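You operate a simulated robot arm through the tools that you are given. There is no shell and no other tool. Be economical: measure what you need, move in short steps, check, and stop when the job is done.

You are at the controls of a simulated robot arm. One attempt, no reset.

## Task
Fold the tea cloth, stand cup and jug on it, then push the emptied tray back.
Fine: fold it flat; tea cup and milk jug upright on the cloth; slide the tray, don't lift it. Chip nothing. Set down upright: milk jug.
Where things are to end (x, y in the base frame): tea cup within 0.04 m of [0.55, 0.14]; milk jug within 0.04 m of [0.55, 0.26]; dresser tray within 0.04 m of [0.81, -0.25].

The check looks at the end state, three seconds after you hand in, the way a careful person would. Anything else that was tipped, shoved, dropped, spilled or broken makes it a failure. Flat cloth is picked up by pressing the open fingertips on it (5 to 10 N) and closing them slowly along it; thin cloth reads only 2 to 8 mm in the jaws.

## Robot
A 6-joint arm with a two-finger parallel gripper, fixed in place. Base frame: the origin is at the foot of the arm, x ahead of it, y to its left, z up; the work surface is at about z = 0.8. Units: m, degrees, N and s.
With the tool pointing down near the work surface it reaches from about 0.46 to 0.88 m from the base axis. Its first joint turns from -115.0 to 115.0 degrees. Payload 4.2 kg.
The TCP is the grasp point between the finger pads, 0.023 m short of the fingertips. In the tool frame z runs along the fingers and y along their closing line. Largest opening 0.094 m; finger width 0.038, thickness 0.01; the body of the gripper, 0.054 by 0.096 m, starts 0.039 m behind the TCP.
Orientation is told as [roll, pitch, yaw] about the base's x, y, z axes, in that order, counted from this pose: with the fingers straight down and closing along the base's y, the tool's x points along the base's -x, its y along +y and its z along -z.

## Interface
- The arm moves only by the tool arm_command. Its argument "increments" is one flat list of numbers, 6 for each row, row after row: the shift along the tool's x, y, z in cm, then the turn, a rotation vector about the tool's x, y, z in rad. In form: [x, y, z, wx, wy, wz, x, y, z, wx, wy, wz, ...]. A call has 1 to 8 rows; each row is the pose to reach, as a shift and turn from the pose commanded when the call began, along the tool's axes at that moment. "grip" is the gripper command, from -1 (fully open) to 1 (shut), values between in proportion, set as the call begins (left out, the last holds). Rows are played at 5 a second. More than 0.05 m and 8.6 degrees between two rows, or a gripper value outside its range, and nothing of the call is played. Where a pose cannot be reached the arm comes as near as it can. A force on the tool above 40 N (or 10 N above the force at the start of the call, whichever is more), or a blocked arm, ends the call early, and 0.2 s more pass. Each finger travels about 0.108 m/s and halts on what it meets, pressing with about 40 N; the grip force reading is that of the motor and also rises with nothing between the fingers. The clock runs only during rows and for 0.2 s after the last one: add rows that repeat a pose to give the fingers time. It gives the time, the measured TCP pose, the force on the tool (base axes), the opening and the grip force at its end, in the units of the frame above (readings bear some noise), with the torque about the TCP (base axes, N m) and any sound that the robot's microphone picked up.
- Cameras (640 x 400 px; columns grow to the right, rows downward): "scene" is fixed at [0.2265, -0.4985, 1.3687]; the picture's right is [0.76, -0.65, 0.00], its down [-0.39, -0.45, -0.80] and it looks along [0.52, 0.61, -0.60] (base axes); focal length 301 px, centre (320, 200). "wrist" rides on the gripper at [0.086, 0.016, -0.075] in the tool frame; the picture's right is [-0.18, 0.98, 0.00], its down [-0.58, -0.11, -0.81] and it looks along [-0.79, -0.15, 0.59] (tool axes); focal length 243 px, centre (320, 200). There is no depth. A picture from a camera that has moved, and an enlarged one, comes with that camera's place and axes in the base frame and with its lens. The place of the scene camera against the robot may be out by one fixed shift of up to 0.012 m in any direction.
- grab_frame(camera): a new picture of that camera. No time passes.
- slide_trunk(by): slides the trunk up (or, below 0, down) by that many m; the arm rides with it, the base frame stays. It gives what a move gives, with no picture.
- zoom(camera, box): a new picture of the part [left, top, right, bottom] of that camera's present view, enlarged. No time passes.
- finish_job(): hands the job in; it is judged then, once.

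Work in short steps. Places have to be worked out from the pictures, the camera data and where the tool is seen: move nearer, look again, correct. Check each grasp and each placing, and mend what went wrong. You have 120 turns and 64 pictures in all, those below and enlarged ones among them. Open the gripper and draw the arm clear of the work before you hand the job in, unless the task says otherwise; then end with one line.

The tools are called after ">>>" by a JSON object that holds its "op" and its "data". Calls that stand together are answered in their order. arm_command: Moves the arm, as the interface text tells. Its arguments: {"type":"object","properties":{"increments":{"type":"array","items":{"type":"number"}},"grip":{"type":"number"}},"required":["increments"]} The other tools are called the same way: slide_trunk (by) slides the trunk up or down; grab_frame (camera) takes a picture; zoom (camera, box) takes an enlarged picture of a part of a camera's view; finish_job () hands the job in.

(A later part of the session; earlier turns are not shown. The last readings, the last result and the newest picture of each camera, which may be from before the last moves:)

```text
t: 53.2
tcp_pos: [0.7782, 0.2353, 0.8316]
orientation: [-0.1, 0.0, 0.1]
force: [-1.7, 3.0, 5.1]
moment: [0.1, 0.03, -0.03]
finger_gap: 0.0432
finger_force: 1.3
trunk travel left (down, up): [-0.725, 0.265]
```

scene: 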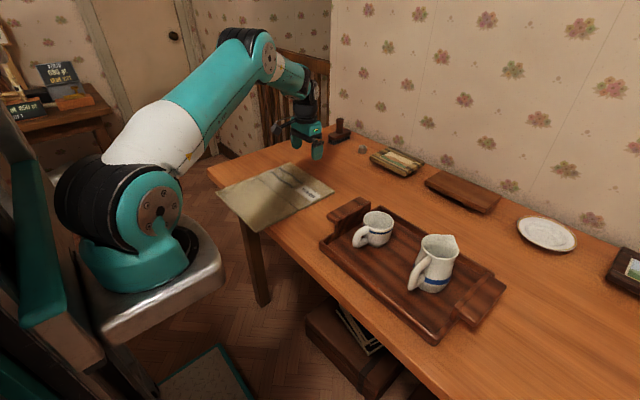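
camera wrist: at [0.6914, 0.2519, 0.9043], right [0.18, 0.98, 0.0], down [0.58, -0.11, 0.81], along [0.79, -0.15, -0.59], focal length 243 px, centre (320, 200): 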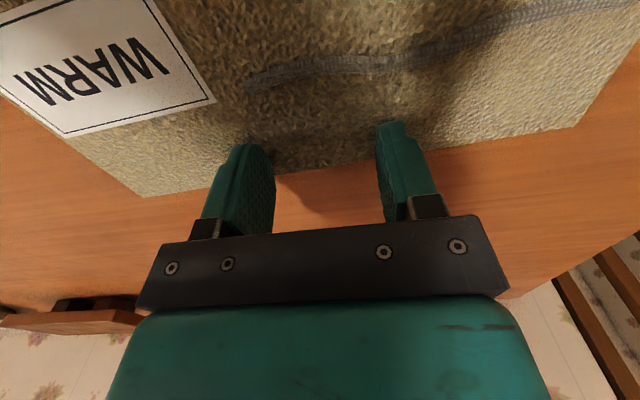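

Force is sagging and biased to +y; I add a bit of press and take a little tilt out while closing.

>>> {"op": "arm_command", "data": {"increments": [0, 0, 0.03, -0.001, 0, 0], "grip": 0.14}}

>>> {"op": "arm_command", "data": {"increments": [0, 0, 0, 0, 0, 0], "grip": 0.2}}

>>> {"op": "arm_command", "data": {"increments": [0, 0, 0, 0, 0, 0], "grip": 0.26}}

>>> {"op": "arm_command", "data": {"increments": [0, 0, 0, 0, 0, 0], "grip": 0.32}}

>>> {"op": "arm_command", "data": {"increments": [0, 0, 0, 0, 0, 0], "grip": 0.38}}

```text
t: 53.6
tcp_pos: [0.778, 0.235, 0.8311]
orientation: [0.1, 0.0, 0.0]
force: [0.4, 0.8, 6.0]
moment: [-0.04, 0.06, 0.02]
finger_gap: 0.0412
finger_force: 0.8
trunk travel left (down, up): [-0.725, 0.265]
```

```text
t: 54.0
tcp_pos: [0.7784, 0.2343, 0.8293]
orientation: [0.0, 0.0, 0.0]
force: [1.2, -3.8, 7.6]
moment: [-0.14, 0.06, 0.03]
finger_gap: 0.0392
finger_force: 2.1
trunk travel left (down, up): [-0.725, 0.265]
```

```text
t: 54.4
tcp_pos: [0.7779, 0.235, 0.8305]
orientation: [0.0, 0.0, 0.0]
force: [1.4, -4.9, 9.5]
moment: [-0.27, 0.03, 0.03]
finger_gap: 0.0368
finger_force: 2.1
trunk travel left (down, up): [-0.725, 0.265]
```

```text
t: 54.8
tcp_pos: [0.7773, 0.2354, 0.8319]
orientation: [0.2, 0.0, -0.1]
force: [0.7, -4.8, 9.4]
moment: [-0.19, 0.07, 0.07]
finger_gap: 0.0335
finger_force: 1.8
trunk travel left (down, up): [-0.725, 0.265]
```

```text
t: 55.2
tcp_pos: [0.777, 0.2364, 0.8306]
orientation: [0.1, 0.0, 0.0]
force: [0.4, -5.0, 10.3]
moment: [-0.19, 0.1, 0.04]
finger_gap: 0.0305
finger_force: 2.3
trunk travel left (down, up): [-0.725, 0.265]
```

Now slightly toward the −y tip and 10 N; I give half the tilt back, ease off, and continue to full closure.

>>> {"op": "arm_command", "data": {"increments": [0, 0, -0.03, 0.0006, 0, 0], "grip": 0.44}}

>>> {"op": "arm_command", "data": {"increments": [0, 0, 0, 0, 0, 0], "grip": 0.5}}

>>> {"op": "arm_command", "data": {"increments": [0, 0, 0, 0, 0, 0], "grip": 0.56}}

>>> {"op": "arm_command", "data": {"increments": [0, 0, 0, 0, 0, 0], "grip": 0.62}}

>>> {"op": "arm_command", "data": {"increments": [0, 0, 0, 0, 0, 0], "grip": 0.68}}

>>> {"op": "arm_command", "data": {"increments": [0, 0, 0, 0, 0, 0], "grip": 0.74}}

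```text
t: 55.6
tcp_pos: [0.777, 0.2356, 0.8309]
orientation: [0.0, 0.1, 0.1]
force: [-3.5, -2.9, 9.6]
moment: [-0.06, 0.11, -0.04]
finger_gap: 0.0287
finger_force: 2.9
trunk travel left (down, up): [-0.725, 0.265]
```

```text
t: 56.0
tcp_pos: [0.7783, 0.2352, 0.831]
orientation: [-0.1, 0.0, 0.2]
force: [-2.1, -2.4, 8.3]
moment: [-0.11, 0.1, 0.03]
finger_gap: 0.0255
finger_force: 2.5
trunk travel left (down, up): [-0.725, 0.265]
```

```text
t: 56.4
tcp_pos: [0.7782, 0.235, 0.8312]
orientation: [-0.1, 0.0, 0.0]
force: [-0.1, -1.4, 7.7]
moment: [-0.1, 0.08, 0.03]
finger_gap: 0.0227
finger_force: 2.2
trunk travel left (down, up): [-0.725, 0.265]
```

```text
t: 56.8
tcp_pos: [0.7783, 0.2349, 0.8312]
orientation: [-0.1, 0.1, -0.1]
force: [0.0, -2.6, 6.3]
moment: [-0.09, 0.09, 0.01]
finger_gap: 0.0196
finger_force: 2.4
trunk travel left (down, up): [-0.725, 0.265]
```

```text
t: 57.2
tcp_pos: [0.7786, 0.235, 0.8302]
orientation: [-0.1, 0.0, -0.1]
force: [-0.3, -3.2, 7.5]
moment: [-0.1, 0.07, -0.01]
finger_gap: 0.0168
finger_force: 2.1
trunk travel left (down, up): [-0.725, 0.265]
```

```text
t: 57.6
tcp_pos: [0.7781, 0.2343, 0.8315]
orientation: [-0.1, -0.1, 0.0]
force: [0.5, -2.7, 6.1]
moment: [-0.06, 0.02, -0.02]
finger_gap: 0.0142
finger_force: 1.9
trunk travel left (down, up): [-0.725, 0.265]
```

>>> {"op": "arm_command", "data": {"increments": [0, 0, 0.01, 0, 0, 0], "grip": 0.8}}

>>> {"op": "arm_command", "data": {"increments": [0, 0, 0, 0, 0, 0], "grip": 0.86}}

>>> {"op": "arm_command", "data": {"increments": [0, 0, 0, 0, 0, 0], "grip": 0.92}}

>>> {"op": "arm_command", "data": {"increments": [0, 0, 0, 0, 0, 0], "grip": 1}}

>>> {"op": "grab_frame", "data": {"camera": "wrist"}}

```text
t: 58.0
tcp_pos: [0.7782, 0.2359, 0.831]
orientation: [0.0, 0.0, 0.1]
force: [-1.1, -1.3, 8.5]
moment: [-0.02, 0.09, -0.06]
finger_gap: 0.0109
finger_force: 1.6
trunk travel left (down, up): [-0.725, 0.265]
```

```text
t: 58.4
tcp_pos: [0.7782, 0.2355, 0.8304]
orientation: [0.0, 0.0, 0.1]
force: [0.3, -0.8, 9.3]
moment: [-0.05, 0.09, 0.02]
finger_gap: 0.0083
finger_force: 2.2
trunk travel left (down, up): [-0.725, 0.265]
```

```text
t: 58.8
tcp_pos: [0.7779, 0.2352, 0.8306]
orientation: [0.0, -0.1, 0.0]
force: [-1.1, -1.3, 8.2]
moment: [-0.06, 0.11, 0.01]
finger_gap: 0.0058
finger_force: 2.4
trunk travel left (down, up): [-0.725, 0.265]
```

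```text
t: 59.2
tcp_pos: [0.7779, 0.2354, 0.8308]
orientation: [0.0, -0.1, 0.0]
force: [-0.2, -1.3, 8.8]
moment: [-0.01, 0.09, 0.07]
finger_gap: 0.0
finger_force: 39.9
trunk travel left (down, up): [-0.725, 0.265]
```

```text
46 pictures are left
camera wrist: at [0.6912, 0.2515, 0.9043], right [0.18, 0.98, 0.0], down [0.58, -0.11, 0.81], along [0.79, -0.15, -0.59], focal length 243 px, centre (320, 200)
```

wrist: 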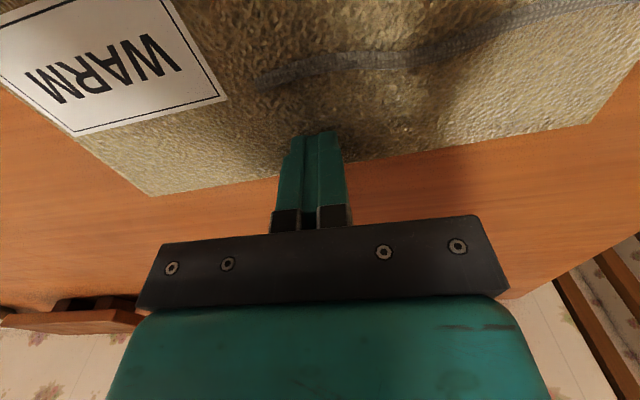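

Not caught, even with balanced tips. One last quick variant, in case 5–10 N is meant per fingertip: the same place with about 15 N in total.

>>> {"op": "arm_command", "data": {"increments": [0, 0, -0.4, 0, 0, 0, 0, 0, -0.4, 0, 0, 0, 0, 0, 0, 0, 0, 0], "grip": 0.3}}

>>> {"op": "arm_command", "data": {"increments": [0, 0, 0.05, 0, 0, 0, 0, 0, 0.08, 0, 0, 0, 0, 0, 0.08, 0, 0, 0]}}

```text
t: 60.0
tcp_pos: [0.7771, 0.2356, 0.8317]
orientation: [0.0, 0.0, 0.0]
force: [-0.3, -0.4, 0.2]
moment: [-0.01, 0.01, 0.0]
finger_gap: 0.0329
finger_force: 0.1
trunk travel left (down, up): [-0.725, 0.265]
```

```text
t: 60.8
tcp_pos: [0.7778, 0.2363, 0.8309]
orientation: [0.2, 0.0, 0.0]
force: [-2.6, -0.9, 9.1]
moment: [-0.11, 0.21, 0.03]
finger_gap: 0.0332
finger_force: 0.4
trunk travel left (down, up): [-0.725, 0.265]
```

>>> {"op": "arm_command", "data": {"increments": [0, 0, 0.05, 0.001, 0, 0, 0, 0, 0.05, 0.001, 0, 0], "grip": 0.36}}

>>> {"op": "arm_command", "data": {"increments": [0, 0, 0, 0, 0, 0], "grip": 0.46}}

>>> {"op": "arm_command", "data": {"increments": [0, 0, 0, 0, 0, 0], "grip": 0.56}}

>>> {"op": "arm_command", "data": {"increments": [0, 0, 0, 0, 0, 0], "grip": 0.66}}

>>> {"op": "arm_command", "data": {"increments": [0, 0, 0, 0, 0, 0], "grip": 0.76}}

>>> {"op": "arm_command", "data": {"increments": [0, 0, 0, 0, 0, 0], "grip": 0.86}}

>>> {"op": "arm_command", "data": {"increments": [0, 0, 0, 0, 0, 0], "grip": 1}}

```text
t: 61.4
tcp_pos: [0.7782, 0.2358, 0.8301]
orientation: [0.0, -0.3, 0.0]
force: [-1.4, 0.8, 16.1]
moment: [-0.01, 0.25, -0.1]
finger_gap: 0.0326
finger_force: 3.3
trunk travel left (down, up): [-0.725, 0.265]
```

```text
t: 61.8
tcp_pos: [0.7777, 0.2355, 0.8298]
orientation: [0.0, -0.1, 0.0]
force: [0.4, -1.1, 19.9]
moment: [-0.04, 0.25, 0.05]
finger_gap: 0.0302
finger_force: 6.2
trunk travel left (down, up): [-0.725, 0.265]
```

```text
t: 62.2
tcp_pos: [0.7778, 0.2359, 0.8309]
orientation: [-0.1, -0.2, 0.0]
force: [0.8, -2.4, 22.8]
moment: [-0.1, 0.21, 0.04]
finger_gap: 0.0263
finger_force: 6.2
trunk travel left (down, up): [-0.725, 0.265]
```

```text
t: 62.6
tcp_pos: [0.7782, 0.2342, 0.8302]
orientation: [0.0, -0.1, -0.1]
force: [2.1, -3.9, 25.9]
moment: [-0.16, 0.2, 0.07]
finger_gap: 0.0226
finger_force: 7.6
trunk travel left (down, up): [-0.725, 0.265]
```

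```text
t: 63.0
tcp_pos: [0.7778, 0.2346, 0.8308]
orientation: [0.1, -0.1, 0.0]
force: [1.3, -5.5, 26.3]
moment: [-0.14, 0.19, 0.01]
finger_gap: 0.0183
finger_force: 8.2
trunk travel left (down, up): [-0.725, 0.265]
```

```text
t: 63.4
tcp_pos: [0.7778, 0.2343, 0.8304]
orientation: [0.0, -0.2, 0.0]
force: [1.8, -6.0, 26.3]
moment: [-0.19, 0.19, 0.05]
finger_gap: 0.0144
finger_force: 9.2
trunk travel left (down, up): [-0.725, 0.265]
```

```text
t: 63.8
tcp_pos: [0.7776, 0.2353, 0.8315]
orientation: [0.0, -0.1, 0.1]
force: [0.1, -5.5, 26.5]
moment: [-0.11, 0.23, 0.09]
finger_gap: 0.0
finger_force: 40.2
trunk travel left (down, up): [-0.725, 0.265]
```

The slab clearly can't be pinched from above. It slides easily, though, and its near edge overhangs the table. New plan: drag it about 4.5 cm toward me to increase the overhang, grip that edge across its 8 mm thickness, fold the near half over the far half, then push the folded stack onto the target spot. Dragging now with the closed tips pressed.

>>> {"op": "arm_command", "data": {"increments": [0, 0, -0.04, 0, 0, 0, 0.7, 0, -0.04, 0, 0, 0, 1.4, 0, -0.04, 0, 0, 0, 2.1, 0, -0.04, 0, 0, 0, 2.8, 0, -0.04, 0, 0, 0, 3.5, 0, -0.04, 0, 0, 0, 4.2, 0, -0.04, 0, 0, 0, 4.6, 0, -0.04, 0, 0, 0]}}

>>> {"op": "zoom", "data": {"camera": "scene", "box": [200, 120, 360, 240]}}

```text
t: 65.6
tcp_pos: [0.7331, 0.2355, 0.8307]
orientation: [0.1, -0.1, 0.0]
force: [10.6, -0.7, 21.8]
moment: [-0.01, 0.02, 0.13]
finger_gap: 0.0001
finger_force: 40.1
trunk travel left (down, up): [-0.725, 0.265]
```

```text
3.33 times, centred on (280, 180) of scene
camera zoom: at [0.2265, -0.4985, 1.3687], right [0.76, -0.65, 0.0], down [-0.39, -0.45, -0.8], along [0.52, 0.61, -0.6], focal length 1003 px, centre (453, 267)
```

zoom: 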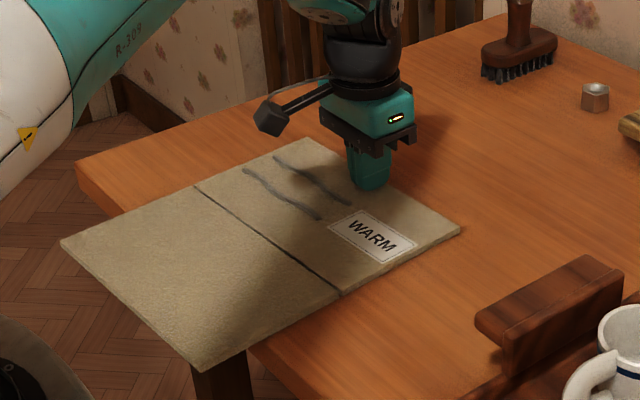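

The mat slid as planned: near edge x≈0.45, crease x≈0.597, table edge ≈0.51, so about 5–6 cm of overhang. I'll come from the free left (+y) side with the tool horizontal pointing −y and the jaws closing vertically; the fold is then mostly a roll of the tool. First I lift and move to a staging point.

>>> {"op": "arm_command", "data": {"increments": [0, 0, -3, 0, 0, 0, 0, 0, -7, 0, 0, 0, 2, 2, -11, 0, 0, 0, 5, 4.5, -13, 0, 0, 0, 8.5, 7, -14, 0, 0, 0, 12, 9.5, -15, 0, 0, 0, 15.5, 12, -16, 0, 0, 0, 19, 14, -17, 0, 0, 0], "grip": 0.2}}

>>> {"op": "arm_command", "data": {"increments": [3, 1.5, 0, 0.14, 0, 0, 6, 3, 0, 0.28, 0, 0, 9, 4.5, 0, 0.42, 0, 0, 9.3, 6, 0, 0.56, 0, 0, 9.3, 7, 0, 0.7, 0, 0, 9.3, 8, 0, 0.84, 0, 0, 9.3, 9, 0, 0.98, 0, 0, 9.3, 9, 0, 1.12, 0, 0]}}

```text
t: 67.4
tcp_pos: [0.5413, 0.3761, 1.0015]
orientation: [0.0, 0.0, 0.0]
force: [-0.4, -0.4, -0.2]
moment: [0.04, 0.03, 0.01]
finger_gap: 0.0378
finger_force: 0.0
trunk travel left (down, up): [-0.725, 0.265]
```

```text
t: 69.2
tcp_pos: [0.3678, 0.3246, 0.9733]
orientation: [-60.3, 0.1, -0.2]
force: [-0.7, -0.1, -0.3]
moment: [0.01, 0.02, -0.01]
finger_gap: 0.0376
finger_force: 0.0
out of reach, approached as far as the arm can: row 3, 4, 5, 6, 7, 8
trunk travel left (down, up): [-0.725, 0.265]
```

The arm couldn't reach that staging pose and stopped short. I'll look at the arm's shape to see why.

>>> {"op": "grab_frame", "data": {"camera": "scene"}}

```text
44 pictures are left
```

scene: 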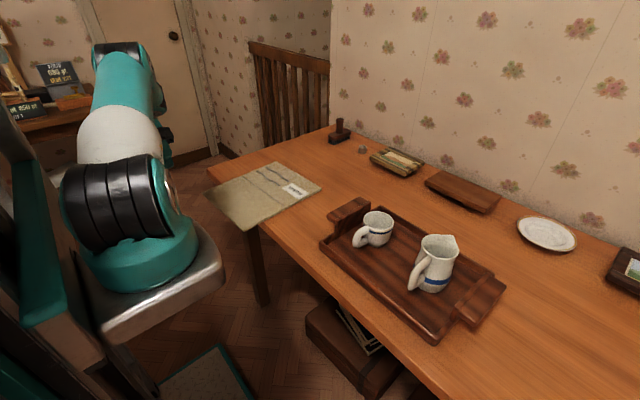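

Pointing back toward the base runs out of reach. Coming from the right (−y) side with the tool pointing outward keeps the wrist close in, and the cup stands back at about (0.69, −0.17), out of the way. First I turn the tool back to vertical.

>>> {"op": "arm_command", "data": {"increments": [0, 0, 0, -0.132, 0, 0, 0, 0, 0, -0.264, 0, 0, 0, 0, 0, -0.396, 0, 0, 0, 0, 0, -0.528, 0, 0, 0, 0, 0, -0.66, 0, 0, 0, 0, 0, -0.792, 0, 0, 0, 0, 0, -0.924, 0, 0, 0, 0, 0, -1.052, 0, 0]}}

```text
t: 71.0
tcp_pos: [0.3201, 0.4922, 0.9757]
orientation: [0.0, 0.2, -0.3]
force: [-1.1, -0.4, 0.1]
moment: [-0.03, -0.1, 0.02]
finger_gap: 0.0376
finger_force: 0.1
out of reach, approached as far as the arm can: row 3, 4, 5, 6, 7, 8
trunk travel left (down, up): [-0.725, 0.265]
```

Tool vertical again. I swing round to the right front at a safe height.

>>> {"op": "arm_command", "data": {"increments": [-2.5, -4, -1, 0, 0, 0, -5, -8, -2, 0, 0, 0, -7.5, -12, -3, 0, 0, 0, -10, -16, -3, 0, 0, 0, -12, -20.5, -3, 0, 0, 0, -14, -25, -3, 0, 0, 0, -15, -29.8, -3, 0, 0, 0, -15, -34.7, -3, 0, 0, 0]}}

>>> {"op": "arm_command", "data": {"increments": [0, -4, 0, 0, 0, 0, 0, -8, 0, 0, 0, 0, 0, -12, 0, 0, 0, 0, 0, -14, 0, 0, 0, 0]}}

```text
t: 72.8
tcp_pos: [0.4362, 0.4614, 1.0072]
orientation: [-0.1, 0.2, -0.2]
force: [0.5, -0.2, -0.1]
moment: [0.02, 0.04, 0.01]
finger_gap: 0.0376
finger_force: 0.1
out of reach, approached as far as the arm can: row 1, 2, 3, 4, 5, 6, 7, 8
trunk travel left (down, up): [-0.725, 0.265]
```

```text
t: 73.8
tcp_pos: [0.4666, 0.4488, 1.0208]
orientation: [-0.1, 0.1, -0.1]
force: [-0.3, -0.1, 0.1]
moment: [-0.01, -0.04, 0.01]
finger_gap: 0.0375
finger_force: 0.0
out of reach, approached as far as the arm can: row 1, 2, 3, 4
trunk travel left (down, up): [-0.725, 0.265]
```

It's lagging oddly. I'll hold the command to see whether the arm catches up.

>>> {"op": "arm_command", "data": {"increments": [0, 0, 0, 0, 0, 0, 0, 0, 0, 0, 0, 0, 0, 0, 0, 0, 0, 0]}}

>>> {"op": "grab_frame", "data": {"camera": "scene"}}

```text
t: 74.6
tcp_pos: [0.4669, 0.4488, 1.019]
orientation: [0.0, 0.2, -0.2]
force: [-0.4, 0.1, -0.7]
moment: [0.0, 0.0, 0.01]
finger_gap: 0.0375
finger_force: 0.1
trunk travel left (down, up): [-0.725, 0.265]
```

```text
43 pictures are left
```

scene: 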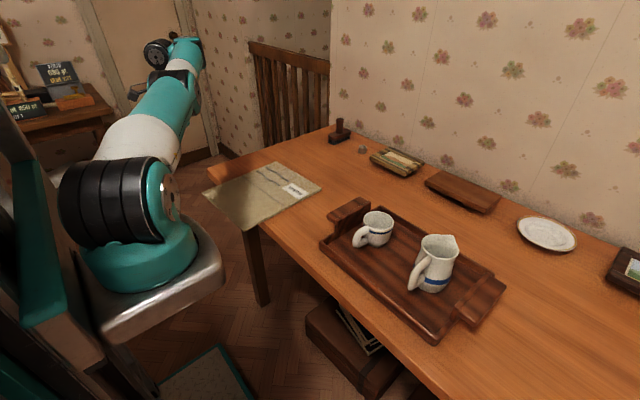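

Holding is accepted, so the commanded pose equals the measured one, but the joint shape has changed. I try going back to the last good spot (0.54, 0.376, 1.0).

>>> {"op": "arm_command", "data": {"increments": [-2, -1.8, 0, 0, 0, 0, -4, -3.6, 0, 0, 0, 0, -6, -5.5, 0, 0, 0, 0, -7.4, -7.3, 0, 0, 0, 0]}}

```text
t: 75.6
tcp_pos: [0.557, 0.3995, 1.0266]
orientation: [-0.2, 0.2, -0.2]
force: [-0.5, 0.5, 0.1]
moment: [-0.02, -0.02, 0.0]
finger_gap: 0.0377
finger_force: 0.1
out of reach, approached as far as the arm can: row 1, 2, 3, 4
trunk travel left (down, up): [-0.725, 0.265]
```

The arm seems held outside a minimum radius in this joint shape. I'll swing inward along a larger arc (r≈0.70) toward the front.

>>> {"op": "arm_command", "data": {"increments": [-2, -2, 0, 0, 0, 0, -4.5, -5.5, 0, 0, 0, 0, -7, -9.5, 0, 0, 0, 0, -9.2, -13.8, 0, 0, 0, 0, -11, -18.2, 0, 0, 0, 0, -12.3, -22.8, 0, 0, 0, 0, -13.3, -27.4, 0, 0, 0, 0, -14, -32, 0, 0, 0, 0]}}

>>> {"op": "grab_frame", "data": {"camera": "scene"}}

```text
t: 77.4
tcp_pos: [0.7778, 0.1288, 1.0453]
orientation: [0.0, 0.2, 0.0]
force: [0.7, 1.2, -0.2]
moment: [-0.06, 0.0, -0.04]
finger_gap: 0.0377
finger_force: 0.1
out of reach, approached as far as the arm can: row 1, 2, 3, 4, 5, 6, 7, 8
trunk travel left (down, up): [-0.725, 0.265]
```

```text
42 pictures are left
```

scene: 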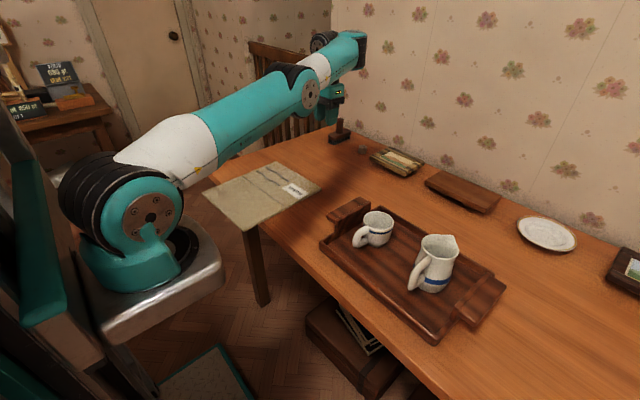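

The elbow has flipped to elbow-down: the upper arm and forearm are nearly straight with the wrist folded over. I'll stretch outward and upward to straighten the arm, then come down and in, so that the forearm bends downward again.

>>> {"op": "arm_command", "data": {"increments": [-3, 0.5, -4, 0, 0, 0, -6, 1, -8, 0, 0, 0, -9, 1.5, -12, 0, 0, 0, -11, 2, -16, 0, 0, 0, -12, 2, -20, 0, 0, 0]}}

>>> {"op": "grab_frame", "data": {"camera": "scene"}}

```text
refused: row 1 steps farther than a row can; nothing moved
```

```text
41 pictures are left
```

scene: 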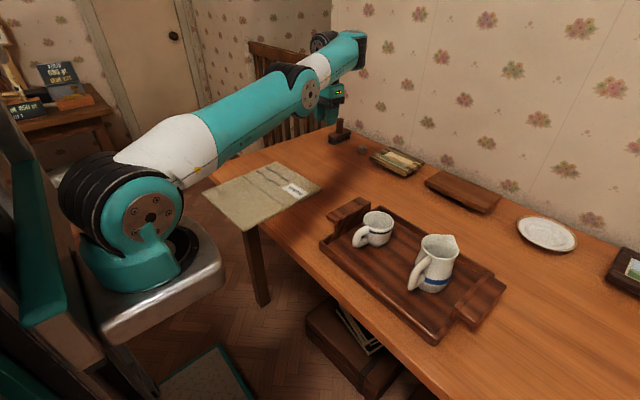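

Row step was just over the limit; the same move with smaller steps.

>>> {"op": "arm_command", "data": {"increments": [-2, 0.3, -3.5, 0, 0, 0, -4, 0.6, -7, 0, 0, 0, -6, 1, -10.5, 0, 0, 0, -8, 1.3, -14, 0, 0, 0, -10, 1.6, -17.5, 0, 0, 0]}}

>>> {"op": "grab_frame", "data": {"camera": "scene"}}

```text
t: 78.6
tcp_pos: [0.8075, 0.1162, 1.1931]
orientation: [0.0, 0.2, -0.1]
force: [-0.4, -0.1, -0.3]
moment: [-0.03, 0.0, -0.04]
finger_gap: 0.0377
finger_force: 0.1
out of reach, approached as far as the arm can: row 2, 3, 4, 5
trunk travel left (down, up): [-0.725, 0.265]
```

```text
40 pictures are left
```

scene: 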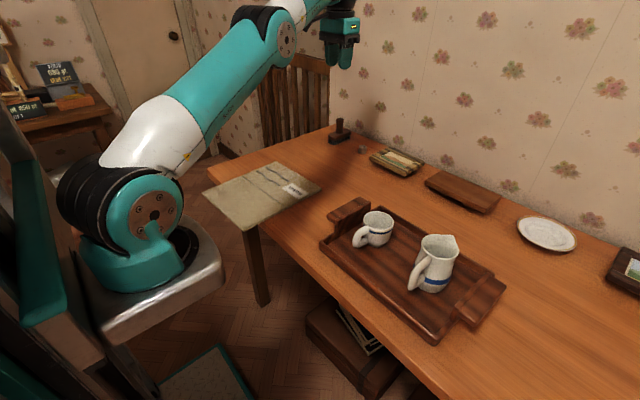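

The arm is near straight, reaching up. I now move down and then inward so the forearm bends downward.

>>> {"op": "arm_command", "data": {"increments": [0, 0, 4.8, 0, 0, 0, 1, 0, 9.4, 0, 0, 0, 4, 0, 12.5, 0, 0, 0, 7.5, 0, 14, 0, 0, 0, 11, 0, 15, 0, 0, 0]}}

>>> {"op": "grab_frame", "data": {"camera": "scene"}}

```text
t: 79.8
tcp_pos: [0.7011, 0.114, 1.0434]
orientation: [0.1, 0.1, -0.2]
force: [0.8, -0.6, -0.5]
moment: [-0.01, 0.06, 0.02]
finger_gap: 0.0377
finger_force: 0.1
trunk travel left (down, up): [-0.725, 0.265]
```

```text
39 pictures are left
```

scene: 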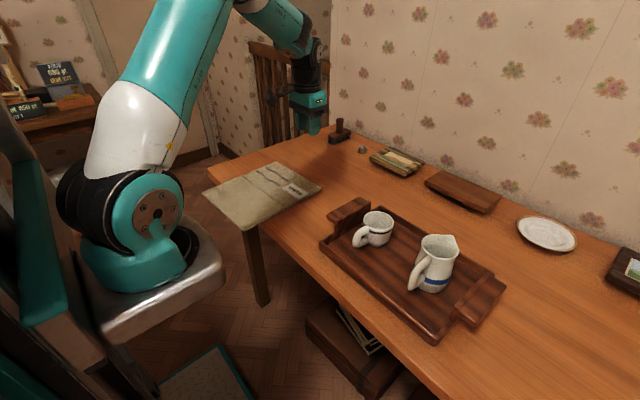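

Elbow-up is restored. The arm's axis sits further forward than I assumed, so the right-side approach would hit its own bracket. From the left I'll use the tool at 45° (pointing +x, −y), roughly tangential, which should be reachable. First I yaw with the tool still pointing down.

>>> {"op": "arm_command", "data": {"increments": [3.1, 3.1, 0.5, 0, 0, -0.098, 6.2, 6.2, 1, 0, 0, -0.196, 9.3, 9.3, 1.5, 0, 0, -0.294, 12.4, 12.4, 2, 0, 0, -0.392, 15.5, 15.5, 2.5, 0, 0, -0.49, 18.6, 18.6, 3, 0, 0, -0.588, 21.6, 21.6, 3.5, 0, 0, -0.687, 24, 24.6, 4, 0, 0, -0.785]}}

```text
t: 81.6
tcp_pos: [0.4606, 0.3605, 1.0048]
orientation: [0.2, 0.1, 44.8]
force: [0.7, -0.3, 0.9]
moment: [0.03, -0.02, -0.03]
finger_gap: 0.0376
finger_force: 0.0
trunk travel left (down, up): [-0.725, 0.265]
```

Good. Now I tilt about tool x in stages, watching for reach limits.

>>> {"op": "arm_command", "data": {"increments": [0, 0, 0, 0.14, 0, 0, 0, 0, 0, 0.28, 0, 0, 0, 0, 0, 0.42, 0, 0, 0, 0, 0, 0.56, 0, 0]}}

```text
t: 82.6
tcp_pos: [0.4613, 0.3619, 1.0048]
orientation: [-32.1, 0.1, 44.8]
force: [0.4, 0.1, -0.2]
moment: [0.02, 0.04, 0.02]
finger_gap: 0.0377
finger_force: 0.0
trunk travel left (down, up): [-0.725, 0.265]
```

>>> {"op": "arm_command", "data": {"increments": [0, 0, 0, 0.14, 0, 0, 0, 0, 0, 0.28, 0, 0, 0, 0, 0, 0.42, 0, 0]}}

```text
t: 83.4
tcp_pos: [0.4586, 0.3093, 0.9872]
orientation: [-55.6, -0.3, 45.0]
force: [-0.5, -0.4, 0.1]
moment: [-0.01, 0.0, 0.0]
finger_gap: 0.0375
finger_force: 0.0
out of reach, approached as far as the arm can: row 2, 3
trunk travel left (down, up): [-0.725, 0.265]
```

There's a joint limit near 45° of tilt here. A more natural pose is a tool pointing mostly outward (+x) with the shoulder higher, so the forearm comes down steeply. I undo the tilt, then raise the trunk.

>>> {"op": "arm_command", "data": {"increments": [0, 0, 0, -0.14, 0, 0, 0, 0, 0, -0.28, 0, 0, 0, 0, 0, -0.42, 0, 0, 0, 0, 0, -0.56, 0, 0, 0, 0, 0, -0.7, 0, 0, 0, 0, 0, -0.84, 0, 0, 0, 0, 0, -0.97, 0, 0]}}

>>> {"op": "slide_trunk", "data": {"by": 0.2}}

>>> {"op": "grab_frame", "data": {"camera": "scene"}}

```text
t: 85.0
tcp_pos: [0.4589, 0.3098, 0.9872]
orientation: [-0.3, 0.0, 44.7]
force: [-0.8, 0.4, 0.0]
moment: [0.02, -0.01, -0.01]
finger_gap: 0.0377
finger_force: 0.1
trunk travel left (down, up): [-0.725, 0.265]
```

```text
t: 87.2
tcp_pos: [0.4622, 0.3106, 1.188]
orientation: [-0.4, 0.1, 44.7]
force: [0.6, 0.5, 0.4]
moment: [-0.03, -0.04, -0.03]
finger_gap: 0.0374
finger_force: 0.1
trunk travel left (down, up): [-0.925, 0.065]
```

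```text
38 pictures are left
```

scene: 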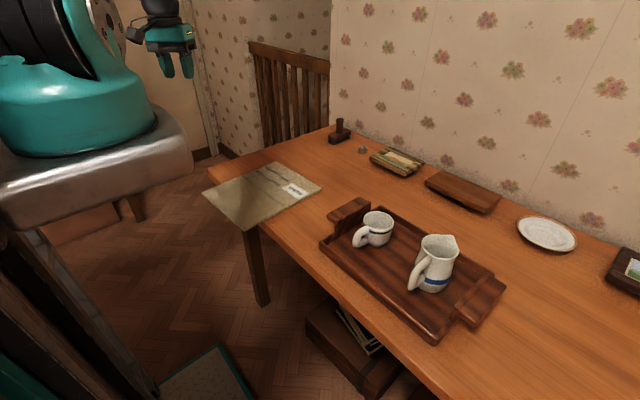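

The trunk is up and the arm clear. Now I yaw to about 70° and begin tilting the tool outward.

>>> {"op": "arm_command", "data": {"increments": [0, 0, 0, 0, 0, -0.145, 0, 0, 0, 0, 0, -0.29, 0, 0, 0, 0, 0, -0.436]}}

>>> {"op": "arm_command", "data": {"increments": [0, 0, 0, 0.14, 0, 0, 0, 0, 0, 0.28, 0, 0, 0, 0, 0, 0.42, 0, 0]}}

>>> {"op": "arm_command", "data": {"increments": [0, 0, 0, 0.14, 0, 0, 0, 0, 0, 0.28, 0, 0]}}

```text
t: 88.0
tcp_pos: [0.4592, 0.3101, 1.188]
orientation: [-0.4, 0.2, 69.8]
force: [-0.1, 0.6, -0.3]
moment: [-0.01, -0.03, 0.03]
finger_gap: 0.0376
finger_force: 0.0
trunk travel left (down, up): [-0.925, 0.065]
```

```text
t: 88.8
tcp_pos: [0.46, 0.3114, 1.1872]
orientation: [-24.5, 0.3, 69.7]
force: [-0.1, -0.1, -1.6]
moment: [0.0, 0.01, 0.0]
finger_gap: 0.0375
finger_force: 0.0
trunk travel left (down, up): [-0.925, 0.065]
```

```text
t: 89.6
tcp_pos: [0.4861, 0.293, 1.1862]
orientation: [-40.6, 0.4, 66.1]
force: [-0.2, 0.7, -0.1]
moment: [0.01, 0.0, -0.01]
finger_gap: 0.0375
finger_force: 0.3
trunk travel left (down, up): [-0.925, 0.065]
stopped in row 2: the arm was blocked; the commanded pose is now the measured one
```

That was blocked by folding too close to the shoulder. I'll lower the tool first (about 20 cm) to gain distance, then tilt on.

>>> {"op": "arm_command", "data": {"increments": [0, 2.57, 3.06, 0, 0, 0, 0, 5.14, 6.13, 0, 0, 0, 0, 7.7, 9.2, 0, 0, 0, 0, 10.3, 12.3, 0, 0, 0, 0, 12.9, 15.3, 0, 0, 0]}}

>>> {"op": "arm_command", "data": {"increments": [0, 0, 0, 0.14, 0, 0, 0, 0, 0, 0.28, 0, 0]}}

```text
t: 90.8
tcp_pos: [0.4824, 0.2904, 0.9843]
orientation: [-40.6, 0.7, 66.7]
force: [-0.6, -0.4, 0.5]
moment: [-0.02, 0.0, 0.03]
finger_gap: 0.0374
finger_force: 0.0
trunk travel left (down, up): [-0.925, 0.065]
```

```text
t: 91.4
tcp_pos: [0.4829, 0.292, 0.9837]
orientation: [-56.8, 0.7, 66.7]
force: [0.0, 0.3, 0.8]
moment: [0.02, 0.03, 0.0]
finger_gap: 0.0375
finger_force: 0.1
trunk travel left (down, up): [-0.925, 0.065]
```

That works. I continue the tilt.

>>> {"op": "arm_command", "data": {"increments": [0, 0, 0, 0.14, 0, 0, 0, 0, 0, 0.28, 0, 0]}}

>>> {"op": "arm_command", "data": {"increments": [0, 0, 0, 0.1, 0, 0, 0, 0, 0, 0.2, 0, 0]}}

```text
t: 92.0
tcp_pos: [0.4803, 0.2926, 0.9849]
orientation: [-72.9, 0.8, 66.7]
force: [0.1, -0.5, 0.0]
moment: [0.03, 0.03, 0.03]
finger_gap: 0.0378
finger_force: 0.1
trunk travel left (down, up): [-0.925, 0.065]
```

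```text
t: 92.6
tcp_pos: [0.4823, 0.2754, 0.9867]
orientation: [-77.7, 0.7, 67.1]
force: [0.1, 0.5, -0.5]
moment: [-0.02, -0.03, -0.01]
finger_gap: 0.0375
finger_force: 0.1
out of reach, approached as far as the arm can: row 1, 2
trunk travel left (down, up): [-0.925, 0.065]
```

Tilt is about 78°, nearly horizontal. I back off along the tool and go down toward the overhang's height.

>>> {"op": "arm_command", "data": {"increments": [0, 0, -4, 0, 0, 0, 0, 0, -8, 0, 0, 0, 0, 3.9, -7.1, 0, 0, 0, 0, 7.8, -6.3, 0, 0, 0]}}

```text
t: 93.6
tcp_pos: [0.4164, 0.2666, 0.9401]
orientation: [-76.8, 0.5, 67.5]
force: [-0.1, 0.8, -0.1]
moment: [0.03, 0.04, 0.01]
finger_gap: 0.0376
finger_force: 0.0
out of reach, approached as far as the arm can: row 1, 2, 3, 4
trunk travel left (down, up): [-0.925, 0.065]
```

>>> {"op": "arm_command", "data": {"increments": [0, 3.9, 0.85, 0, 0, 0, 0, 7.8, 1.7, 0, 0, 0, 0, 10.7, 2.3, 0, 0, 0]}}

>>> {"op": "grab_frame", "data": {"camera": "wrist"}}

>>> {"op": "grab_frame", "data": {"camera": "scene"}}

```text
t: 94.4
tcp_pos: [0.4171, 0.2276, 0.8724]
orientation: [-77.3, 0.6, 67.3]
force: [0.3, 0.1, 1.1]
moment: [0.01, 0.0, -0.01]
finger_gap: 0.0376
finger_force: 0.1
out of reach, approached as far as the arm can: row 1, 2, 3
trunk travel left (down, up): [-0.925, 0.065]
```

```text
37 pictures are left
camera wrist: at [0.3127, 0.178, 0.8725], right [-0.13, 0.24, -0.96], down [-0.48, 0.83, 0.28], along [0.87, 0.5, 0.01], focal length 243 px, centre (320, 200)
```

wrist: 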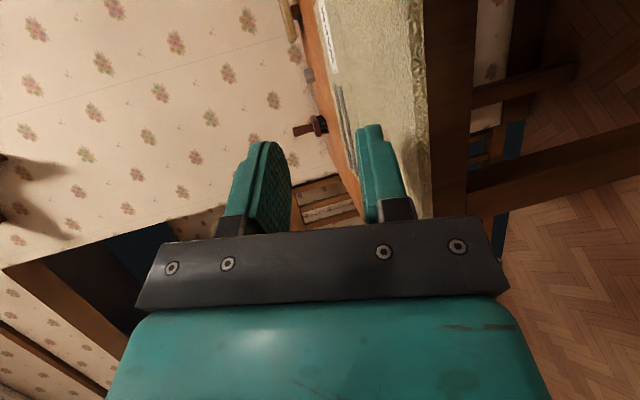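

```text
36 pictures are left
```

scene: 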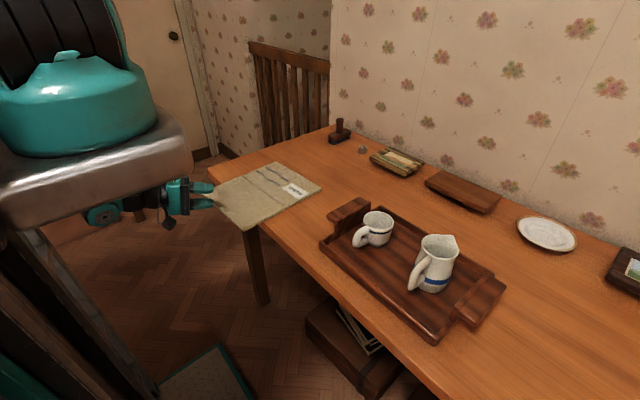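

A very good view: the jaws are upright in front of the overhanging edge, about 7 cm too high. Lowering the trunk by 6.6 cm keeps the arm shape and brings the jaws level with the slab.

>>> {"op": "slide_trunk", "data": {"by": -0.066}}

>>> {"op": "grab_frame", "data": {"camera": "wrist"}}

>>> {"op": "zoom", "data": {"camera": "scene", "box": [170, 140, 330, 240]}}

```text
t: 95.4
tcp_pos: [0.4171, 0.2273, 0.8054]
orientation: [-77.4, 0.6, 67.4]
force: [-0.5, -0.4, 0.5]
moment: [0.05, -0.01, 0.03]
finger_gap: 0.0376
finger_force: 0.1
trunk travel left (down, up): [-0.859, 0.131]
```

```text
35 pictures are left
camera wrist: at [0.3128, 0.1781, 0.8067], right [-0.13, 0.24, -0.96], down [-0.48, 0.83, 0.28], along [0.87, 0.5, 0.01], focal length 243 px, centre (320, 200)
```

wrist: 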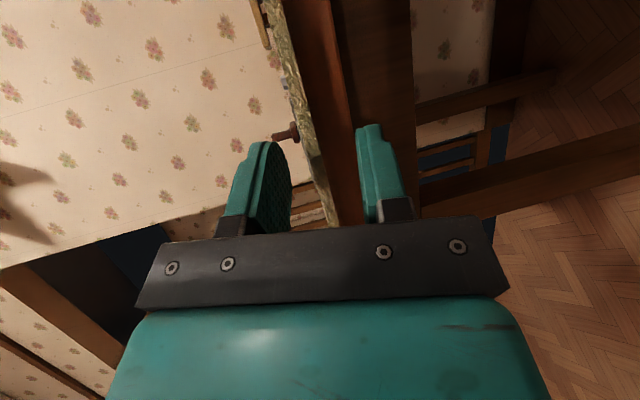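

```text
4.00 times, centred on (250, 190) of scene
camera zoom: at [0.2265, -0.4985, 1.3687], right [0.76, -0.65, 0.0], down [-0.39, -0.45, -0.8], along [0.52, 0.61, -0.6], focal length 1203 px, centre (600, 240)
```

zoom: 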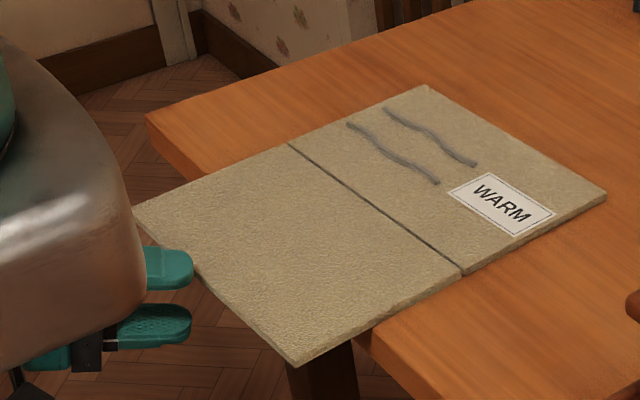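

The slab sits centred between the jaws. I advance 4.8 cm horizontally over the edge, slowly, watching the force.

>>> {"op": "arm_command", "data": {"increments": [0, -0.35, 1.56, 0, 0, 0, 0, -0.7, 3.13, 0, 0, 0, 0, -1.04, 4.69, 0, 0, 0]}}

>>> {"op": "grab_frame", "data": {"camera": "wrist"}}

```text
t: 96.2
tcp_pos: [0.4622, 0.2092, 0.8046]
orientation: [-77.2, 0.6, 67.3]
force: [-0.1, 0.2, 0.5]
moment: [0.02, 0.0, 0.0]
finger_gap: 0.0372
finger_force: 0.2
trunk travel left (down, up): [-0.859, 0.131]
```

```text
33 pictures are left
camera wrist: at [0.3574, 0.1598, 0.805], right [-0.13, 0.24, -0.96], down [-0.48, 0.83, 0.28], along [0.87, 0.5, 0.01], focal length 243 px, centre (320, 200)
```

wrist: 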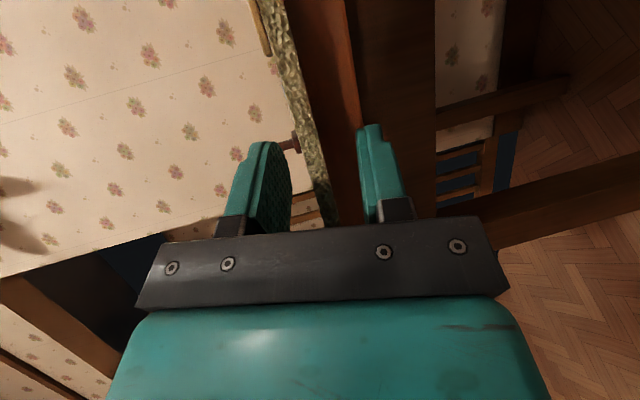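

In position and no contact force. Closing on the slab edge.

>>> {"op": "arm_command", "data": {"increments": [0, 0, 0, 0, 0, 0], "grip": 0.55}}

>>> {"op": "arm_command", "data": {"increments": [0, 0, 0, 0, 0, 0, 0, 0, 0, 0, 0, 0], "grip": 1}}

```text
t: 96.6
tcp_pos: [0.4618, 0.2097, 0.8052]
orientation: [-77.3, 0.6, 67.4]
force: [-0.1, -0.3, 0.0]
moment: [0.01, 0.01, -0.01]
finger_gap: 0.0212
finger_force: 0.3
trunk travel left (down, up): [-0.859, 0.131]
```

```text
t: 97.2
tcp_pos: [0.4623, 0.2097, 0.8053]
orientation: [-77.5, 0.6, 67.3]
force: [0.9, 0.8, 12.3]
moment: [-0.93, -1.74, 0.15]
finger_gap: 0.0158
finger_force: 40.3
trunk travel left (down, up): [-0.859, 0.131]
```

Gripped: the gap reads 16 mm because the tool is 13° off the slab's plane. Lifting the edge about 3 cm without turning will bring the panel parallel to the pads.

>>> {"op": "arm_command", "data": {"increments": [-0.03, -0.75, -0.1, 0, 0, 0, -0.06, -1.5, -0.17, 0, 0, 0, -0.1, -2.25, -0.25, 0, 0, 0, -0.13, -3.0, -0.33, 0, 0, 0]}}

>>> {"op": "zoom", "data": {"camera": "scene", "box": [170, 120, 362, 240]}}

```text
t: 98.2
tcp_pos: [0.4657, 0.2103, 0.8369]
orientation: [-77.4, 0.7, 67.2]
force: [3.6, -0.1, 8.2]
moment: [-1.0, -1.19, 0.33]
finger_gap: 0.0082
finger_force: 40.2
trunk travel left (down, up): [-0.859, 0.131]
```

```text
3.33 times, centred on (266, 180) of scene
camera zoom: at [0.2265, -0.4985, 1.3687], right [0.76, -0.65, 0.0], down [-0.39, -0.45, -0.8], along [0.52, 0.61, -0.6], focal length 1003 px, centre (500, 267)
```

zoom: 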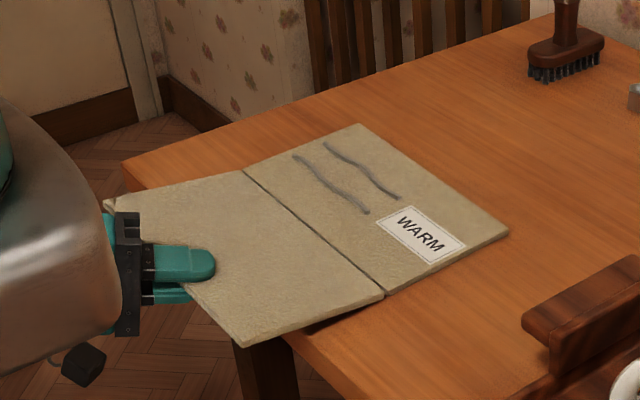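

The fold works: the near panel lifts on its hinge, held at an 8 mm grip. I continue along an arc about the crease (x≈0.5975, z≈0.806, R≈0.135), turning the tool with it.

>>> {"op": "arm_command", "data": {"increments": [-0.22, -1.87, 0.11, -0.127, 0.0127, -0.057, -0.53, -3.7, 0.45, -0.254, 0.0254, -0.114, -0.93, -5.45, 1.04, -0.381, 0.038, -0.171, -1.41, -7.08, 1.85, -0.508, 0.0508, -0.228]}}

```text
t: 99.2
tcp_pos: [0.504, 0.2109, 0.9018]
orientation: [-47.7, 13.3, 70.6]
force: [-2.0, 4.5, 15.8]
moment: [-1.34, -1.55, 0.36]
finger_gap: 0.0087
finger_force: 40.4
trunk travel left (down, up): [-0.859, 0.131]
```

At about 45° and holding (gap 8.7 mm). I continue to about 85°.

>>> {"op": "arm_command", "data": {"increments": [-0.21, -1.87, 0.06, -0.127, 0.0127, -0.0568, -0.55, -3.67, 0.41, -0.254, 0.0254, -0.1136, -0.98, -5.41, 1.0, -0.381, 0.0381, -0.1704, -1.5, -7.03, 1.8, -0.508, 0.0508, -0.227, -2.09, -8.51, 2.8, -0.635, 0.0635, -0.284]}}

>>> {"op": "zoom", "data": {"camera": "scene", "box": [170, 80, 362, 240]}}

```text
t: 100.4
tcp_pos: [0.5874, 0.2152, 0.9419]
orientation: [-6.9, 23.5, 84.0]
force: [4.8, 12.3, 33.5]
moment: [1.53, -1.44, 1.25]
finger_gap: 0.0083
finger_force: 39.8
trunk travel left (down, up): [-0.859, 0.131]
```

```text
2.50 times, centred on (266, 160) of scene
camera zoom: at [0.2265, -0.4985, 1.3687], right [0.76, -0.65, 0.0], down [-0.39, -0.45, -0.8], along [0.52, 0.61, -0.6], focal length 752 px, centre (455, 300)
```

zoom: 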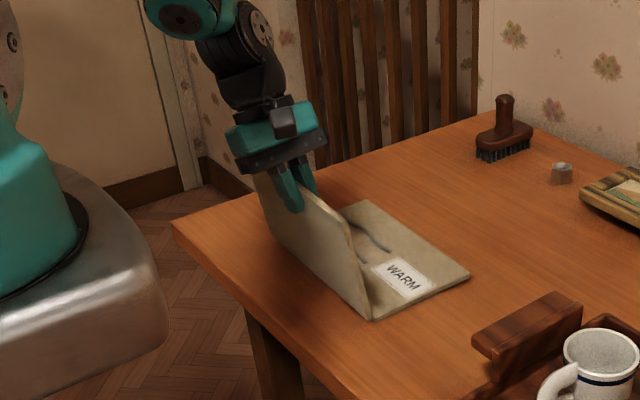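

The panel stands upright, held firmly. The tool presses down at 33 N, so I raise it 4 mm to relieve the hinge before going on.

>>> {"op": "arm_command", "data": {"increments": [0.08, -0.02, -0.18, 0, 0, 0, 0.16, -0.045, -0.36, 0, 0, 0]}}

```text
t: 101.0
tcp_pos: [0.5852, 0.2105, 0.9415]
orientation: [-6.4, 24.2, 84.0]
force: [-0.6, -0.2, -2.4]
moment: [-0.02, 0.05, 0.0]
finger_gap: 0.0077
finger_force: 40.5
trunk travel left (down, up): [-0.859, 0.131]
```

Relieved. Now past vertical, to about 125°.

>>> {"op": "arm_command", "data": {"increments": [-0.23, -1.87, 0.08, -0.127, 0.0127, -0.0568, -0.57, -3.72, 0.4, -0.254, 0.0254, -0.1136, -0.99, -5.47, 0.98, -0.381, 0.0381, -0.1704, -1.51, -7.13, 1.75, -0.508, 0.0508, -0.227, -2.1, -8.63, 2.74, -0.635, 0.0635, -0.284]}}

>>> {"op": "zoom", "data": {"camera": "scene", "box": [170, 80, 362, 240]}}

```text
t: 101.8
tcp_pos: [0.6403, 0.2155, 0.9384]
orientation: [17.4, 25.3, 94.3]
force: [-1.1, -3.7, 10.3]
moment: [0.71, 0.34, 0.07]
finger_gap: 0.0075
finger_force: 39.8
trunk travel left (down, up): [-0.859, 0.131]
stopped in row 3: the force on the tool passed its limit at 49 N (the readings are from after the stop); the commanded pose is now the measured one
```

```text
2.50 times, centred on (266, 160) of scene
camera zoom: at [0.2265, -0.4985, 1.3687], right [0.76, -0.65, 0.0], down [-0.39, -0.45, -0.8], along [0.52, 0.61, -0.6], focal length 752 px, centre (455, 300)
```

zoom: 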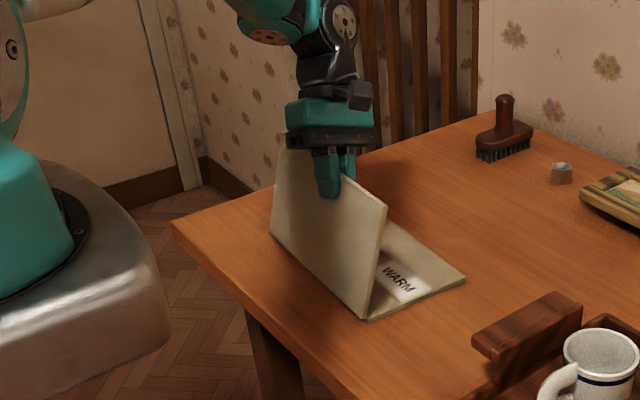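

At about 108° the tool pressed down into the hinge too hard and stopped. I go on with slightly more height, two steps at a time.

>>> {"op": "arm_command", "data": {"increments": [-0.15, -1.86, -0.06, -0.127, 0.0127, -0.0568, -0.49, -3.74, 0.28, -0.254, 0.0254, -0.1136]}}

```text
t: 102.4
tcp_pos: [0.6118, 0.2097, 0.9364]
orientation: [33.6, 24.1, 100.9]
force: [1.0, 0.8, -2.6]
moment: [0.01, 0.04, 0.03]
finger_gap: 0.0069
finger_force: 40.0
out of reach, approached as far as the arm can: row 1, 2
trunk travel left (down, up): [-0.859, 0.131]
```

Out of reach there, and the tool drifted back. I check the picture.

>>> {"op": "zoom", "data": {"camera": "scene", "box": [170, 60, 378, 240]}}

```text
2.22 times, centred on (274, 150) of scene
camera zoom: at [0.2265, -0.4985, 1.3687], right [0.76, -0.65, 0.0], down [-0.39, -0.45, -0.8], along [0.52, 0.61, -0.6], focal length 668 px, centre (422, 311)
```

zoom: 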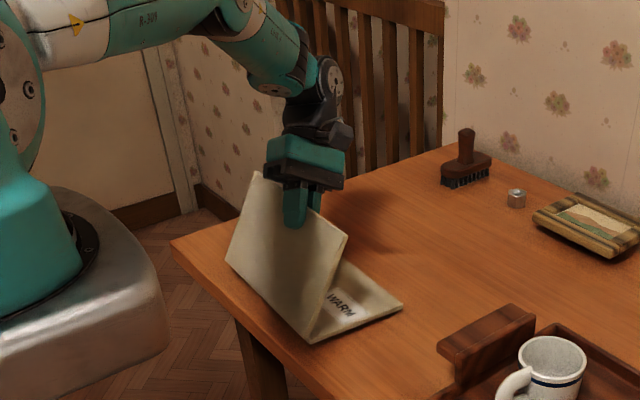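

The panel now leans well past vertical over the far half; the mat also slid about 4 cm toward me, which is toward the target. I open the jaws a little so the panel rests on the inner finger, then lower it along the arc without turning the tool further.

>>> {"op": "arm_command", "data": {"increments": [0, 0, 0, 0, 0, 0, 0, 0, 0, 0, 0, 0], "grip": 0.35}}

>>> {"op": "arm_command", "data": {"increments": [-0.16, -1.96, 0.05, 0, 0, 0, -0.32, -3.92, 0.1, 0, 0, 0]}}

>>> {"op": "zoom", "data": {"camera": "scene", "box": [170, 60, 378, 240]}}

```text
t: 103.0
tcp_pos: [0.6126, 0.2094, 0.9389]
orientation: [33.3, 24.1, 100.7]
force: [-1.3, 0.1, -0.1]
moment: [-0.01, 0.03, -0.02]
finger_gap: 0.0305
finger_force: 0.0
trunk travel left (down, up): [-0.859, 0.131]
```

```text
t: 103.6
tcp_pos: [0.637, 0.2069, 0.919]
orientation: [35.1, 23.9, 101.3]
force: [0.5, 0.4, -0.6]
moment: [-0.01, 0.03, 0.02]
finger_gap: 0.0308
finger_force: 0.5
out of reach, approached as far as the arm can: row 1, 2
trunk travel left (down, up): [-0.859, 0.131]
```

```text
2.22 times, centred on (274, 150) of scene
camera zoom: at [0.2265, -0.4985, 1.3687], right [0.76, -0.65, 0.0], down [-0.39, -0.45, -0.8], along [0.52, 0.61, -0.6], focal length 668 px, centre (422, 311)
```

zoom: 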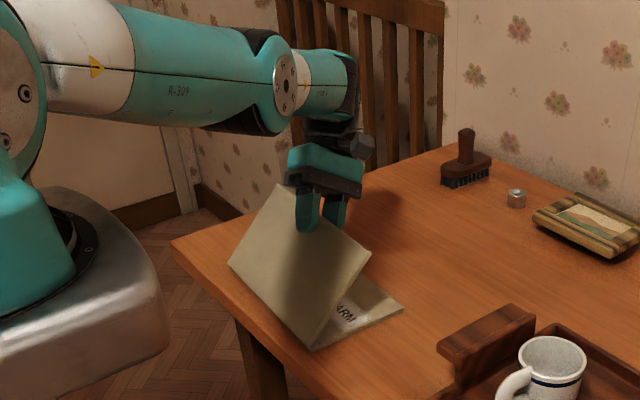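

The panel rests on the inner finger. The arm is near its limit here, so I open the jaws wider and lower the panel with the trunk instead.

>>> {"op": "arm_command", "data": {"increments": [0, 0, 0, 0, 0, 0, 0, 0, 0, 0, 0, 0], "grip": -0.3}}

>>> {"op": "slide_trunk", "data": {"by": -0.045}}

>>> {"op": "zoom", "data": {"camera": "scene", "box": [170, 60, 378, 240]}}

```text
t: 104.2
tcp_pos: [0.6371, 0.2062, 0.9198]
orientation: [35.0, 23.7, 101.3]
force: [-0.3, 0.3, -0.2]
moment: [0.0, 0.0, 0.01]
finger_gap: 0.0613
finger_force: 0.4
trunk travel left (down, up): [-0.859, 0.131]
```

```text
t: 105.1
tcp_pos: [0.6372, 0.2072, 0.8743]
orientation: [35.0, 23.8, 101.2]
force: [0.3, -0.3, 0.4]
moment: [-0.04, 0.0, 0.03]
finger_gap: 0.0613
finger_force: 0.2
trunk travel left (down, up): [-0.814, 0.176]
```

```text
2.22 times, centred on (274, 150) of scene
camera zoom: at [0.2265, -0.4985, 1.3687], right [0.76, -0.65, 0.0], down [-0.39, -0.45, -0.8], along [0.52, 0.61, -0.6], focal length 668 px, centre (422, 311)
```

zoom: 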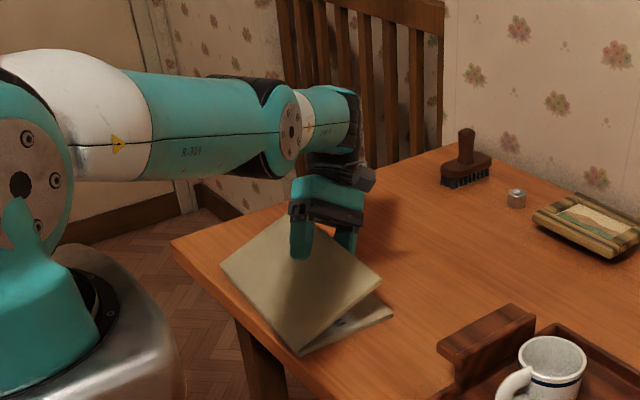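

The panel is down to about 40° and still supported. A bit lower, then I pull the fingers out along their own axis.

>>> {"op": "slide_trunk", "data": {"by": -0.017}}

>>> {"op": "arm_command", "data": {"increments": [0, 0, -2, 0, 0, 0, 0, 0, -4, 0, 0, 0, 0, 0, -6, 0, 0, 0, 0, 0, -8, 0, 0, 0]}}

>>> {"op": "zoom", "data": {"camera": "scene", "box": [170, 60, 378, 240]}}

```text
t: 105.8
tcp_pos: [0.6383, 0.2071, 0.857]
orientation: [34.9, 23.8, 101.3]
force: [0.4, 0.5, -0.7]
moment: [-0.04, 0.02, -0.01]
finger_gap: 0.0614
finger_force: 0.4
trunk travel left (down, up): [-0.797, 0.193]
```

```text
t: 106.8
tcp_pos: [0.6456, 0.2193, 0.9046]
orientation: [35.0, 23.9, 101.3]
force: [1.0, 0.2, 0.0]
moment: [0.02, 0.01, -0.01]
finger_gap: 0.0615
finger_force: 0.1
out of reach, approached as far as the arm can: row 1, 2, 3, 4
trunk travel left (down, up): [-0.797, 0.193]
```

```text
2.22 times, centred on (274, 150) of scene
camera zoom: at [0.2265, -0.4985, 1.3687], right [0.76, -0.65, 0.0], down [-0.39, -0.45, -0.8], along [0.52, 0.61, -0.6], focal length 668 px, centre (422, 311)
```

zoom: 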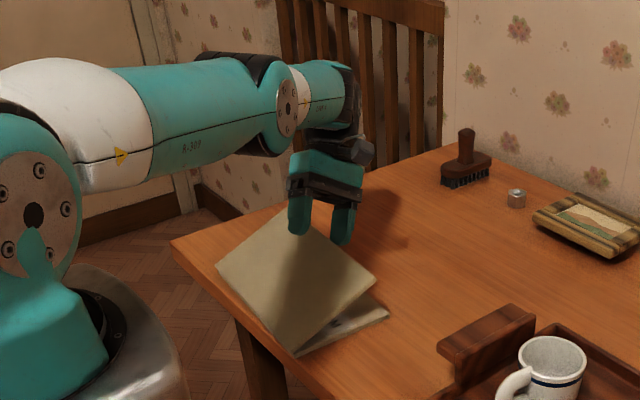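

The panel's edge now barely rests on the finger. I turn the tool back toward vertical while moving +x so the finger slips out from under the edge.

>>> {"op": "arm_command", "data": {"increments": [0.18, -0.84, -0.51, 0.127, -0.0127, 0.057, 0.53, -2.5, -1.5, 0.254, -0.0254, 0.114, 0.89, -4.2, -2.55, 0.381, -0.038, 0.171]}}

>>> {"op": "zoom", "data": {"camera": "scene", "box": [170, 60, 378, 240]}}

```text
t: 107.6
tcp_pos: [0.6775, 0.2094, 0.9161]
orientation: [8.4, 25.4, 90.4]
force: [-0.3, -0.3, 0.3]
moment: [0.0, 0.0, 0.0]
finger_gap: 0.0611
finger_force: 0.1
out of reach, approached as far as the arm can: row 2, 3
trunk travel left (down, up): [-0.797, 0.193]
```

```text
2.22 times, centred on (274, 150) of scene
camera zoom: at [0.2265, -0.4985, 1.3687], right [0.76, -0.65, 0.0], down [-0.39, -0.45, -0.8], along [0.52, 0.61, -0.6], focal length 668 px, centre (422, 311)
```

zoom: 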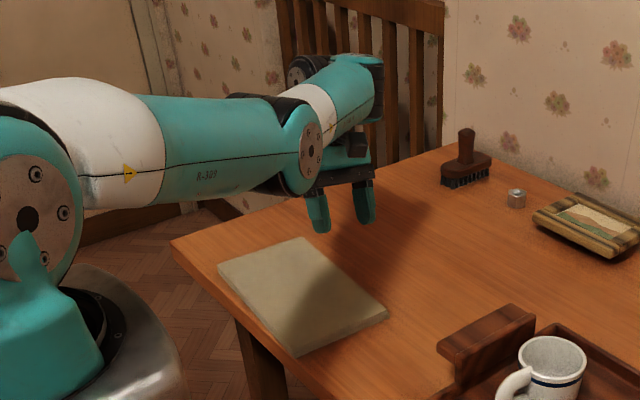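

The cloth is folded flat, spanning about x 0.51–0.67, y 0.09–0.345. I lift away first and bring the tool back to vertical; the elbow has to be flipped up again.

>>> {"op": "arm_command", "data": {"increments": [1.3, 0.4, -2.7, 0.037, -0.11, 0, 2.6, 0.8, -5.4, 0.074, -0.22, 0, 3.9, 1.2, -8, 0.11, -0.33, 0, 5.2, 1.6, -10.7, 0.147, -0.443, 0]}}

>>> {"op": "slide_trunk", "data": {"by": -0.072}}

```text
t: 108.6
tcp_pos: [0.7219, 0.2404, 1.0348]
orientation: [0.0, 0.2, 88.7]
force: [0.7, 0.5, -0.9]
moment: [-0.01, 0.01, -0.01]
finger_gap: 0.0614
finger_force: 0.1
out of reach, approached as far as the arm can: row 2, 3, 4
trunk travel left (down, up): [-0.797, 0.193]
```

```text
t: 109.7
tcp_pos: [0.7215, 0.24, 0.9647]
orientation: [0.1, 0.4, 88.6]
force: [-0.4, -0.5, 0.0]
moment: [0.03, -0.02, -0.02]
finger_gap: 0.0612
finger_force: 0.0
trunk travel left (down, up): [-0.725, 0.265]
```

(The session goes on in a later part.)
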